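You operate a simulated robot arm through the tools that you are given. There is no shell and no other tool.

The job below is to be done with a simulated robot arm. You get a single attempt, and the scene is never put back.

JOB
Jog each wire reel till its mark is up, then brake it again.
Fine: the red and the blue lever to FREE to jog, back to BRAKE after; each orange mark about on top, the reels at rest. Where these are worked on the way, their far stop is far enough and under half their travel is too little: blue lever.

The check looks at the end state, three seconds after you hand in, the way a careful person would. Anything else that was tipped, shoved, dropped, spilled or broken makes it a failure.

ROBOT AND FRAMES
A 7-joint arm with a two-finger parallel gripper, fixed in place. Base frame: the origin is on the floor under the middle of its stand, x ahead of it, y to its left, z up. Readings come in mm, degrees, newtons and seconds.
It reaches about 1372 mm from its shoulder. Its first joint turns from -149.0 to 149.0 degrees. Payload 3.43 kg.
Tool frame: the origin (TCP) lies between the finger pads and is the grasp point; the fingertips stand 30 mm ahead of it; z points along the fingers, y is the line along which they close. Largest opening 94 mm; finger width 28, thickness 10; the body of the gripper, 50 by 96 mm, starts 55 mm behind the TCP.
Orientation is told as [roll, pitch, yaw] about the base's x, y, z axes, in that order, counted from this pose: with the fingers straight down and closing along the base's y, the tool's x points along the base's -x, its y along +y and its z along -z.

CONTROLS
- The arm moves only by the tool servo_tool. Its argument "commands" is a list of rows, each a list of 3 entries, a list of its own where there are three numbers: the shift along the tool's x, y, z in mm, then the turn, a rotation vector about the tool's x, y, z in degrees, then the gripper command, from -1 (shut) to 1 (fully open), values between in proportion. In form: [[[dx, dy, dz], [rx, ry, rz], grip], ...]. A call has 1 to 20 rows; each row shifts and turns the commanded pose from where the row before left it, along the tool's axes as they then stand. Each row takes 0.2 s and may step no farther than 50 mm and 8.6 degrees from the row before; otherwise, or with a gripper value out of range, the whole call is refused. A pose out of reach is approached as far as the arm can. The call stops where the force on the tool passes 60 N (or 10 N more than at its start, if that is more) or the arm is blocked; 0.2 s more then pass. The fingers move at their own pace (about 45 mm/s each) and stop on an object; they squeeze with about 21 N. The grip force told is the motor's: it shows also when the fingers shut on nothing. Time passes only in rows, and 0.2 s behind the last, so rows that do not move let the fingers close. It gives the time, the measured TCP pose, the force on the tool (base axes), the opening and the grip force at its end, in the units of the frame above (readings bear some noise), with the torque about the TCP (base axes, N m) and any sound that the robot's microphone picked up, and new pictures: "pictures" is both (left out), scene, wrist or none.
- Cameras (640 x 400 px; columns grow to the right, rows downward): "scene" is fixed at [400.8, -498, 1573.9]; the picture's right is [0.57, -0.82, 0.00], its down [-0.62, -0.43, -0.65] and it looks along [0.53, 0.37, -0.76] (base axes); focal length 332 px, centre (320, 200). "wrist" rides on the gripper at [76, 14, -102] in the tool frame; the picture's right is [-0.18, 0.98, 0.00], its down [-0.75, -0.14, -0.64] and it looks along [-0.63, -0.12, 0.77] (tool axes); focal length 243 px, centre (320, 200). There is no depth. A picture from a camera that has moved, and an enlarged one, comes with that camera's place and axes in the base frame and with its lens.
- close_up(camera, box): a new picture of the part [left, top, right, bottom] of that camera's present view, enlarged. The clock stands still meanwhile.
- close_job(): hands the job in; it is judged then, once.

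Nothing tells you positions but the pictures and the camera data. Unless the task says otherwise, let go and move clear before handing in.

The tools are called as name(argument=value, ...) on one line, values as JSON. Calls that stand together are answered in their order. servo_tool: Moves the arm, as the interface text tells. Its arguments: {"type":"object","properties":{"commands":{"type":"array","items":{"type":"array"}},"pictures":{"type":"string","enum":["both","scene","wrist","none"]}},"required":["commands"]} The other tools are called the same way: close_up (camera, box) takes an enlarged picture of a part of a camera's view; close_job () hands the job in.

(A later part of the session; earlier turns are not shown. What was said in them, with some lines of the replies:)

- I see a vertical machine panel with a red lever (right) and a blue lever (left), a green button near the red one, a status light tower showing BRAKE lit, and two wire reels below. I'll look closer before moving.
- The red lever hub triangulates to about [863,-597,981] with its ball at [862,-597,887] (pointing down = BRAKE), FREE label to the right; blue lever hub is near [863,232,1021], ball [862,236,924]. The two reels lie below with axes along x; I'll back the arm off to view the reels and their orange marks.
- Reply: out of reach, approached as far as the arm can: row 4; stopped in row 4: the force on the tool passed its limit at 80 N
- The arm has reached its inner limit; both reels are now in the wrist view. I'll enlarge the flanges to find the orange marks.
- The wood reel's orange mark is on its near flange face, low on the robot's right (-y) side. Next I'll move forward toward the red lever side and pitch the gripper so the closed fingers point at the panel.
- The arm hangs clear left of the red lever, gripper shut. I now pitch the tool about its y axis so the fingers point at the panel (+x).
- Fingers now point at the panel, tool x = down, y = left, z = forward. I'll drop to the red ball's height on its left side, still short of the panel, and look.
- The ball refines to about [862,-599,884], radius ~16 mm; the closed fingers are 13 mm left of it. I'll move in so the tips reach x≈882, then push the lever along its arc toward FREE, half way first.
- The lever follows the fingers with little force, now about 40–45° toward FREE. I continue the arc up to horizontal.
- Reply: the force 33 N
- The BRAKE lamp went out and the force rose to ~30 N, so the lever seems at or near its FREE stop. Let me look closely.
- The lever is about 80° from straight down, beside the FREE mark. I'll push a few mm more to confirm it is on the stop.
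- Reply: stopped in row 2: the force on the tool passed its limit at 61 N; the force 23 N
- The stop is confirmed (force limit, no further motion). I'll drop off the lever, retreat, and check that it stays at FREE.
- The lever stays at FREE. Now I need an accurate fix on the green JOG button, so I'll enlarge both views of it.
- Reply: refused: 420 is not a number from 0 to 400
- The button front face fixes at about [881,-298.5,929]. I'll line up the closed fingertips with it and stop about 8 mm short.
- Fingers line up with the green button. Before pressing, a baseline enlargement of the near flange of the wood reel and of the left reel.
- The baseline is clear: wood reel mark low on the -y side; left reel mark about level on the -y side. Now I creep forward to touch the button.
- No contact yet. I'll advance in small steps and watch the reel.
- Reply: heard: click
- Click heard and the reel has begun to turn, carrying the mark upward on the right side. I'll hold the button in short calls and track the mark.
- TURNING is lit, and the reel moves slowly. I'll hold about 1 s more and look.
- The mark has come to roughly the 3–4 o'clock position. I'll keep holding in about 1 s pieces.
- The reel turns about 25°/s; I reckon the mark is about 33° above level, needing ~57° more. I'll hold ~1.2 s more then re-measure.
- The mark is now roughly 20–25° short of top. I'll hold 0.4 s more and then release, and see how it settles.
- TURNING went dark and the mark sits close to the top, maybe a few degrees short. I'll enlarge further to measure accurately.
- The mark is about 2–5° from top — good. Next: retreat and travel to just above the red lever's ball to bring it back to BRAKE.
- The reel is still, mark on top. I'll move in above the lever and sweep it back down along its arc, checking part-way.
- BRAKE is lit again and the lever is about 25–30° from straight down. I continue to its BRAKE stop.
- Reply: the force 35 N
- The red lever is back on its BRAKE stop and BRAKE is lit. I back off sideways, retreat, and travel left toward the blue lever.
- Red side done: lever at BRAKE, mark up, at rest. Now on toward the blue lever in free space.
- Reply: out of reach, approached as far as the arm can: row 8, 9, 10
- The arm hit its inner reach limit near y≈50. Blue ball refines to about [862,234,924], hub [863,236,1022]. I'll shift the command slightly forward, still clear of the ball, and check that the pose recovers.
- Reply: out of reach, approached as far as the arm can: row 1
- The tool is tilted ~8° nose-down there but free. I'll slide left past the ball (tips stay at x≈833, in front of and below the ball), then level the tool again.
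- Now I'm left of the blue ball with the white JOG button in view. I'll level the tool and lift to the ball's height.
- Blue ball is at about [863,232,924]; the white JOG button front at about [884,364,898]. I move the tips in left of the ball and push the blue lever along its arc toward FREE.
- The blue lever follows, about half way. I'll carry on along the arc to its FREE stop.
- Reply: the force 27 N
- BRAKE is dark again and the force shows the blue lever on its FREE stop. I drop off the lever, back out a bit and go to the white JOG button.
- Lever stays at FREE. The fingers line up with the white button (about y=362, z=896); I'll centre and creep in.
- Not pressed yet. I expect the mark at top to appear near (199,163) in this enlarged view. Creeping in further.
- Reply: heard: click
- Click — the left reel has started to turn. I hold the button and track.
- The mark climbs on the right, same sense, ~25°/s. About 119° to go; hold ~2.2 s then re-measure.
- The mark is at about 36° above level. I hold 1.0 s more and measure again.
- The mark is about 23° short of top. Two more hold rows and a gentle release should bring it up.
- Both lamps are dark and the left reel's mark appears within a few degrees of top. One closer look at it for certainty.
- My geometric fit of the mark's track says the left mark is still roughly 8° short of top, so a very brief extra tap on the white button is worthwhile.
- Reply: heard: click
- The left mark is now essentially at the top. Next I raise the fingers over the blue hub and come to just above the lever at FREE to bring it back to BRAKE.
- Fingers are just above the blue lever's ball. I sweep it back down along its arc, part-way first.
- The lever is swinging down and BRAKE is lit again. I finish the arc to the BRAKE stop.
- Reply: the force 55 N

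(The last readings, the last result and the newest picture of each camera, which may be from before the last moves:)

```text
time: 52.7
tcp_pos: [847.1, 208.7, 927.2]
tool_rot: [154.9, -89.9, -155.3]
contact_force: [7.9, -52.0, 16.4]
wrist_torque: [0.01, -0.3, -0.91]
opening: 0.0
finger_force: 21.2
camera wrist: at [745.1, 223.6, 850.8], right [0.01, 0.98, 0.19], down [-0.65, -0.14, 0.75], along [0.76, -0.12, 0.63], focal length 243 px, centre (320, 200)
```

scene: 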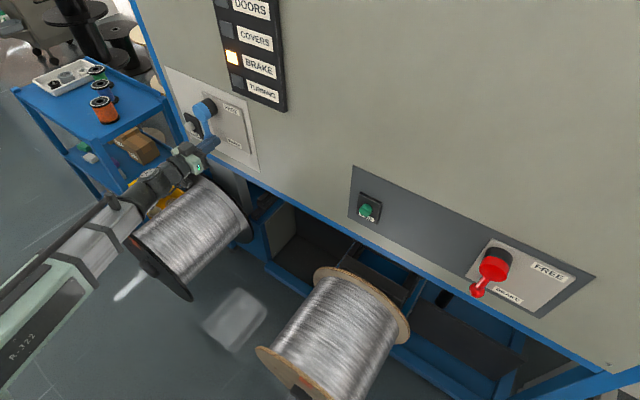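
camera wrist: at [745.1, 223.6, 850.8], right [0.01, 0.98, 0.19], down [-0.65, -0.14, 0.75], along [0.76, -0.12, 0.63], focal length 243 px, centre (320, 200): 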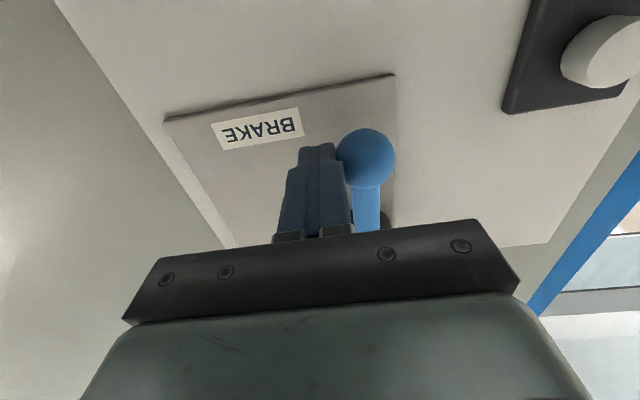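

The blue lever is on its BRAKE stop. I back off sideways and retreat, then inspect everything.

servo_tool(commands=[[[0, -10, 0], [0, 0, 0], -1], [[0, -10, 0], [0, 0, 0], -1], [[0, 0, -20], [0, 0, 0], -1], [[0, 0, -18], [0, 0, 0], -1], [[0, 0, 0], [0, 0, 0], -1]], pictures="both")

close_up(camera="scene", box=[150, 0, 310, 160])

close_up(camera="scene", box=[90, 200, 250, 310])

close_up(camera="scene", box=[230, 340, 410, 400])

```text
time: 53.9
tcp_pos: [809.0, 194.0, 925.5]
tool_rot: [-1.9, -89.8, 2.6]
contact_force: [0.3, 0.0, -0.2]
wrist_torque: [0.0, 0.01, 0.0]
opening: 0.0
finger_force: 21.4
camera wrist: at [706.4, 207.9, 849.8], right [-0.01, 0.98, 0.18], down [-0.64, -0.15, 0.76], along [0.77, -0.11, 0.63], focal length 243 px, centre (320, 200)
```

scene: 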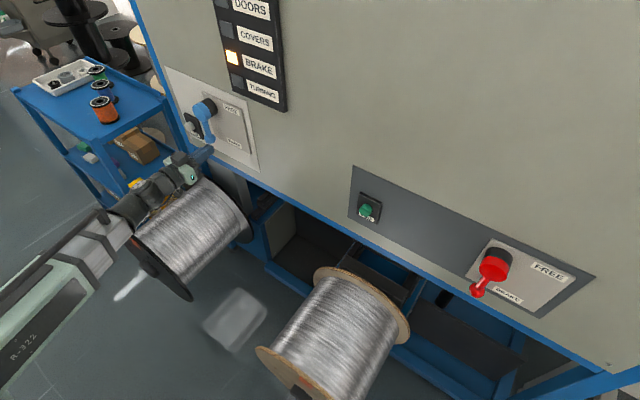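
wrist: 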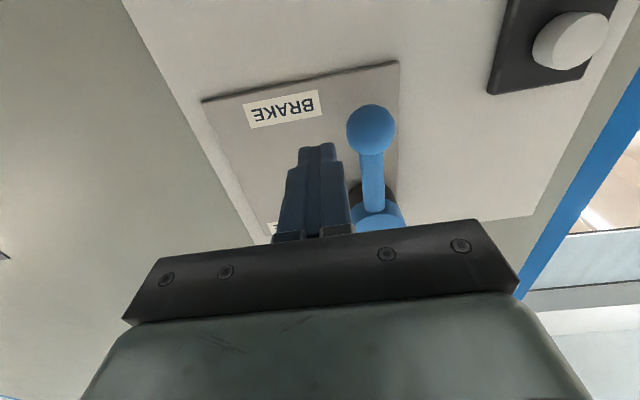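

```text
2.50 times, centred on (230, 80) of scene
camera zoom: at [400.8, -498.0, 1573.9], right [0.57, -0.82, 0.0], down [-0.62, -0.43, -0.65], along [0.53, 0.37, -0.76], focal length 829 px, centre (545, 500)
```

zoom: 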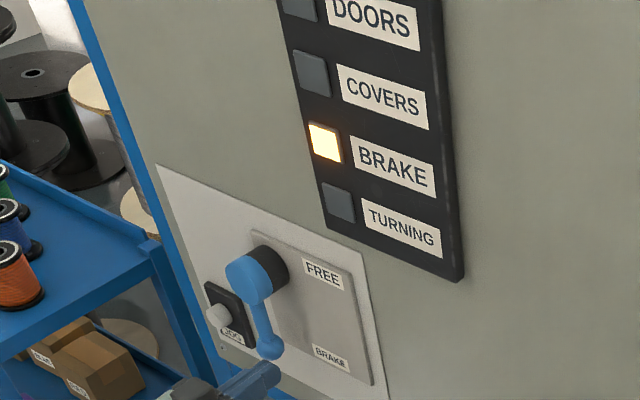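

```text
3.64 times, centred on (170, 255) of scene
camera zoom: at [400.8, -498.0, 1573.9], right [0.57, -0.82, 0.0], down [-0.62, -0.43, -0.65], along [0.53, 0.37, -0.76], focal length 1206 px, centre (866, 0)
```

zoom: 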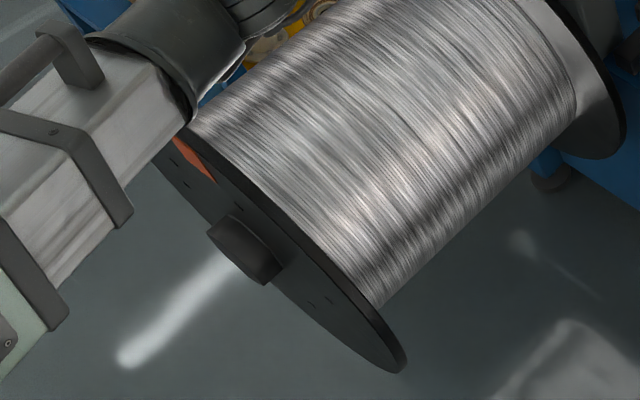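

```text
3.56 times, centred on (320, 370) of scene
camera zoom: at [400.8, -498.0, 1573.9], right [0.57, -0.82, 0.0], down [-0.62, -0.43, -0.65], along [0.53, 0.37, -0.76], focal length 1179 px, centre (320, -404)
```

zoom: 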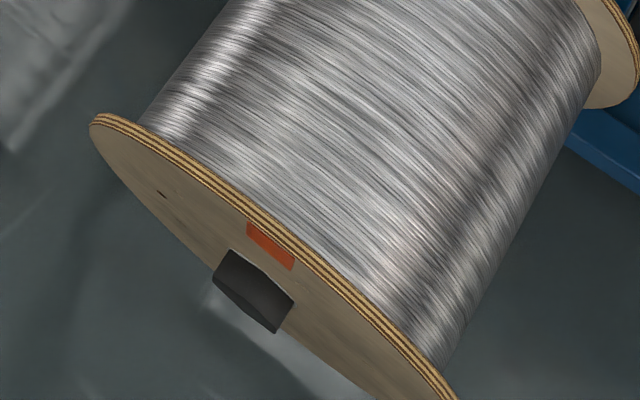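

Everything looks right: both levers at BRAKE, BRAKE lit, TURNING dark, marks up. I'll take the arm clear toward its starting area and use the wrist camera for an independent check of the wood reel's mark.

servo_tool(commands=[[[0, -45, 0], [0, 0, 0], -1], [[-5, -40, 20], [0, 0, 0], -1], [[-5, -40, 20], [0, 0, 0], -1], [[-15, -45, 0], [0, 0, 0], -1], [[-15, -45, 0], [0, 0, 0], -1], [[-15, -45, 0], [0, 0, 0], -1], [[-15, -45, 0], [0, 0, 0], -1], [[-15, -45, 0], [0, 0, 0], -1], [[-15, -45, 0], [0, 0, 0], -1], [[-10, -20, -30], [0, 0, 0], -1], [[0, -20, -35], [0, 0, 0], -1], [[0, 0, 0], [0, 0, 0], -1]], pictures="scene")

```text
time: 56.5
tcp_pos: [789.4, -239.7, 1034.9]
tool_rot: [-4.4, -89.8, 5.2]
contact_force: [0.8, 0.2, -0.8]
wrist_torque: [-0.01, -0.01, 0.0]
opening: 0.0
finger_force: 21.2
```

scene: 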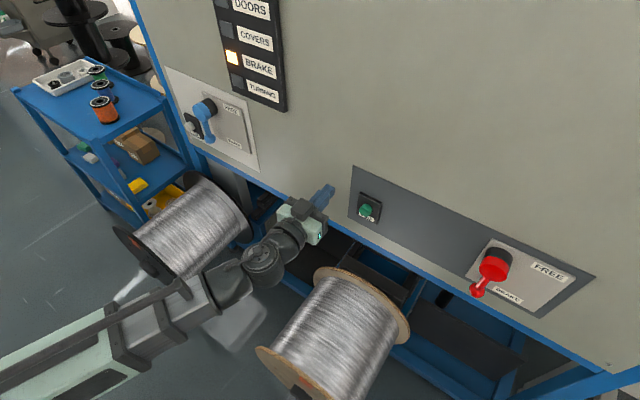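

Clear of all controls. I turn the fingers back down so the wrist camera looks down at the reels.

servo_tool(commands=[[[0, 0, -10], [0, 8, 0], -1], [[0, 0, 0], [0, 8.5, 0], -1], [[0, 0, 0], [0, 8.5, 0], -1], [[0, 0, 0], [0, 8.5, 0], -1], [[0, 0, 0], [0, 8.5, 0], -1], [[0, 0, 0], [0, 8.5, 0], -1], [[0, 0, 0], [0, 8.5, 0], -1], [[0, 0, 0], [0, 8.5, 0], -1], [[0, 0, 0], [0, 8.5, 0], -1], [[0, 0, 0], [0, 8.5, 0], -1], [[0, 0, 0], [0, 5, 0], -1], [[0, 0, 0], [0, 0, 0], -1]], pictures="scene")

```text
time: 59.1
tcp_pos: [762.1, -282.8, 1038.0]
tool_rot: [13.7, -7.3, 3.6]
contact_force: [0.1, 0.2, -0.9]
wrist_torque: [0.0, -0.02, -0.01]
opening: 0.0
finger_force: 21.3
out of reach, approached as far as the arm can: row 6, 7, 8, 9, 10
```

scene: 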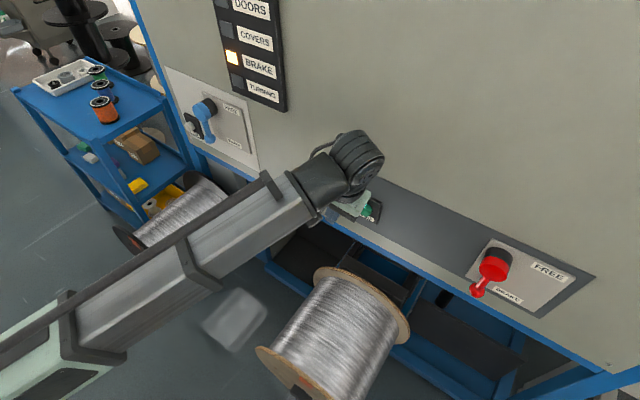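

The wrist took a slightly tilted path but is clear of everything. I'll straighten the tool while backing away from the panel, then look at the wood reel from in front.

servo_tool(commands=[[[30, 0, 0], [0, 0, 0], -1], [[30, -5, 0], [6, 3, 0], -1], [[30, -5, 0], [6, 3, 0], -1], [[30, -10, 0], [1.5, 1, 0], -1], [[30, -10, 0], [0, 0, 0], -1], [[0, 0, 0], [0, 0, 0], -1]], pictures="both")

```text
time: 60.5
tcp_pos: [612.3, -322.2, 1026.1]
tool_rot: [13.1, -7.8, 3.6]
contact_force: [-0.7, 1.1, 0.0]
wrist_torque: [0.01, -0.03, 0.02]
opening: 0.0
finger_force: 21.0
out of reach, approached as far as the arm can: row 2, 3
camera wrist: at [522.8, -336.5, 1117.3], right [0.09, 0.96, 0.25], down [0.68, -0.24, 0.69], along [0.73, 0.1, -0.68], focal length 243 px, centre (320, 200)
```

scene: 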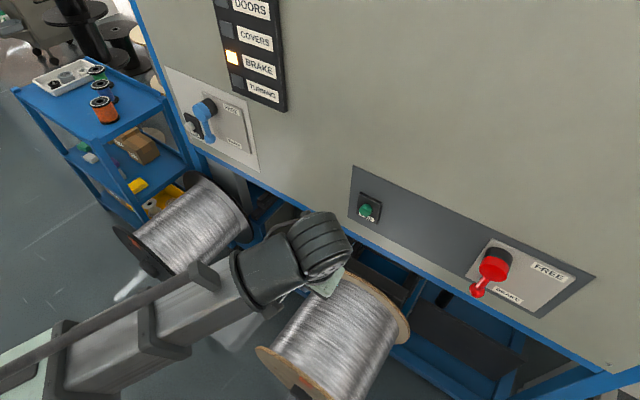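
wrist: 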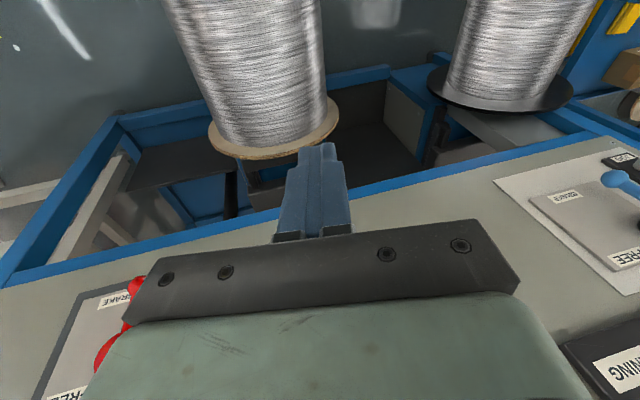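

The tool stays a bit tilted at a joint limit, but that's harmless. I'll back off further to bring the wood reel's front flange into the wrist view.

servo_tool(commands=[[[30, 0, -3], [0, 0, 0], -1], [[35, 0, -3], [0, 0, 0], -1], [[35, 0, -3], [0, 0, 0], -1], [[0, 0, 0], [0, 0, 0], -1]], pictures="both")

```text
time: 61.5
tcp_pos: [512.3, -327.2, 1021.5]
tool_rot: [12.9, -8.0, 3.6]
contact_force: [-0.2, 0.1, 0.3]
wrist_torque: [-0.03, -0.01, 0.02]
opening: 0.0
finger_force: 20.2
camera wrist: at [422.8, -341.2, 1112.5], right [0.09, 0.97, 0.24], down [0.68, -0.24, 0.69], along [0.73, 0.1, -0.68], focal length 243 px, centre (320, 200)
```

scene: 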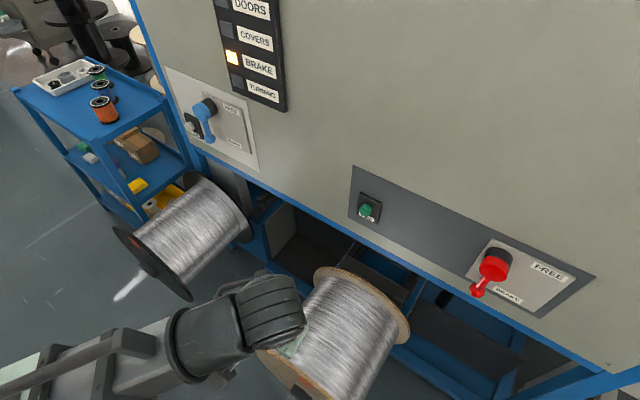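
wrist: 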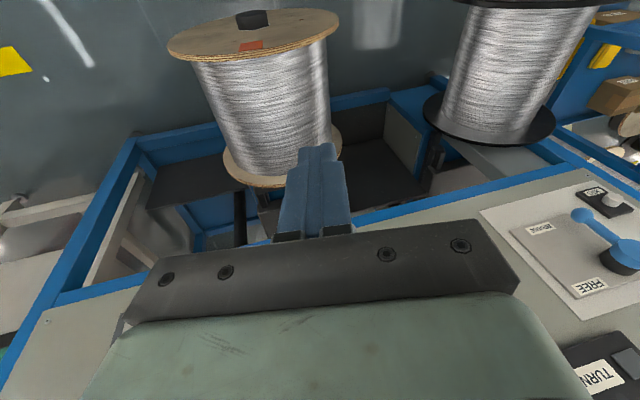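

Excellent view: the wood reel's near flange with its mark between axle and the upper rim. I'll enlarge it, and the left reel too.

close_up(camera="wrist", box=[155, 0, 355, 100])

close_up(camera="wrist", box=[210, 10, 290, 60])

close_up(camera="wrist", box=[430, 0, 640, 60])

close_up(camera="scene", box=[90, 200, 250, 310])

```text
3.20 times, centred on (255, 50) of wrist
camera zoom: at [422.8, -341.2, 1112.5], right [0.09, 0.97, 0.24], down [0.68, -0.24, 0.69], along [0.73, 0.1, -0.68], focal length 776 px, centre (528, 680)
```

zoom: 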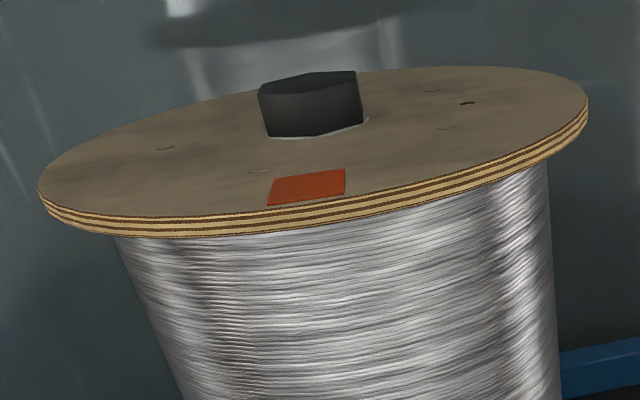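

```text
8.00 times, centred on (250, 35) of wrist
camera zoom: at [422.8, -341.2, 1112.5], right [0.09, 0.97, 0.24], down [0.68, -0.24, 0.69], along [0.73, 0.1, -0.68], focal length 1941 px, centre (880, 1520)
```

zoom: 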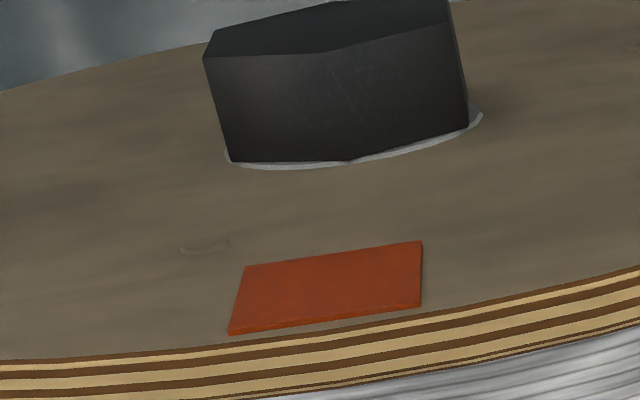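

```text
3.05 times, centred on (535, 30) of wrist
camera zoom: at [422.8, -341.2, 1112.5], right [0.09, 0.97, 0.24], down [0.68, -0.24, 0.69], along [0.73, 0.1, -0.68], focal length 739 px, centre (-335, 718)
```

zoom: 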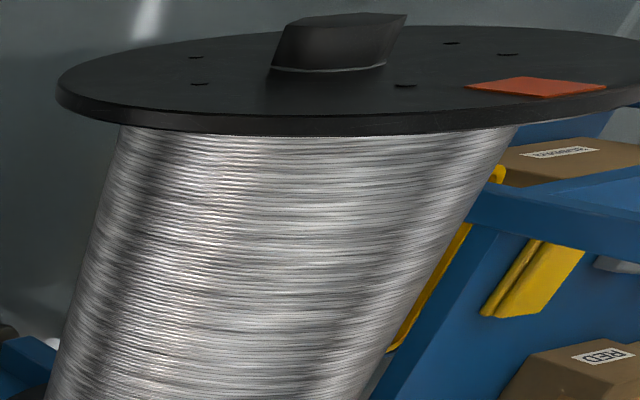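

```text
3.64 times, centred on (170, 255) of scene
camera zoom: at [400.8, -498.0, 1573.9], right [0.57, -0.82, 0.0], down [-0.62, -0.43, -0.65], along [0.53, 0.37, -0.76], focal length 1206 px, centre (866, 0)
```

zoom: 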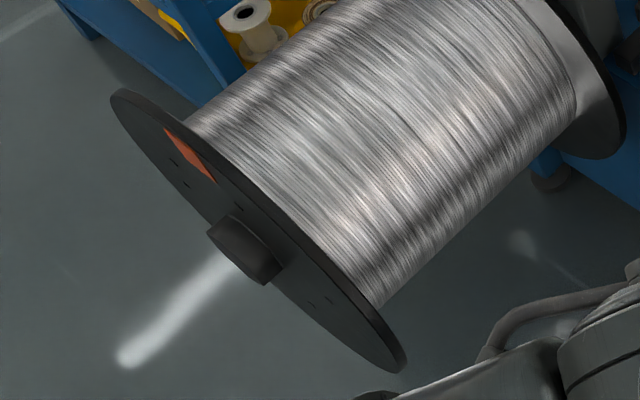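

From this independent view the wood reel's mark sits about 5° from straight up and the left reel's about 3°. Both levers rest on their BRAKE stops, BRAKE is lit, TURNING is dark, and the arm is clear and holding nothing, so I hand in.

close_job()

```text
The job is handed in.
```

I jogged both wire reels until their orange marks were about on top, then put both levers back on BRAKE. The job is handed in, but I haven't seen the result of the check.

- **Wood reel (red lever, green JOG button):** the mark stopped about 5–8° short of straight up. The reel is at rest and the red lever is on its BRAKE stop.
- **Black-flanged reel (blue lever, white JOG button):** the mark first stopped about 8° short, so I gave it one more short tap. It is now about 2–4° from straight up and at rest. The blue lever went to its far FREE stop and back to its BRAKE stop.

These angles are worked out from the camera pictures, so they could be off by a few degrees. I left the wood reel as it was, because correcting it would have meant freeing its brake again.

At hand-in the BRAKE lamp was lit and TURNING was dark. The gripper was empty and clear of the panel and reels. I saw nothing else moved or knocked.
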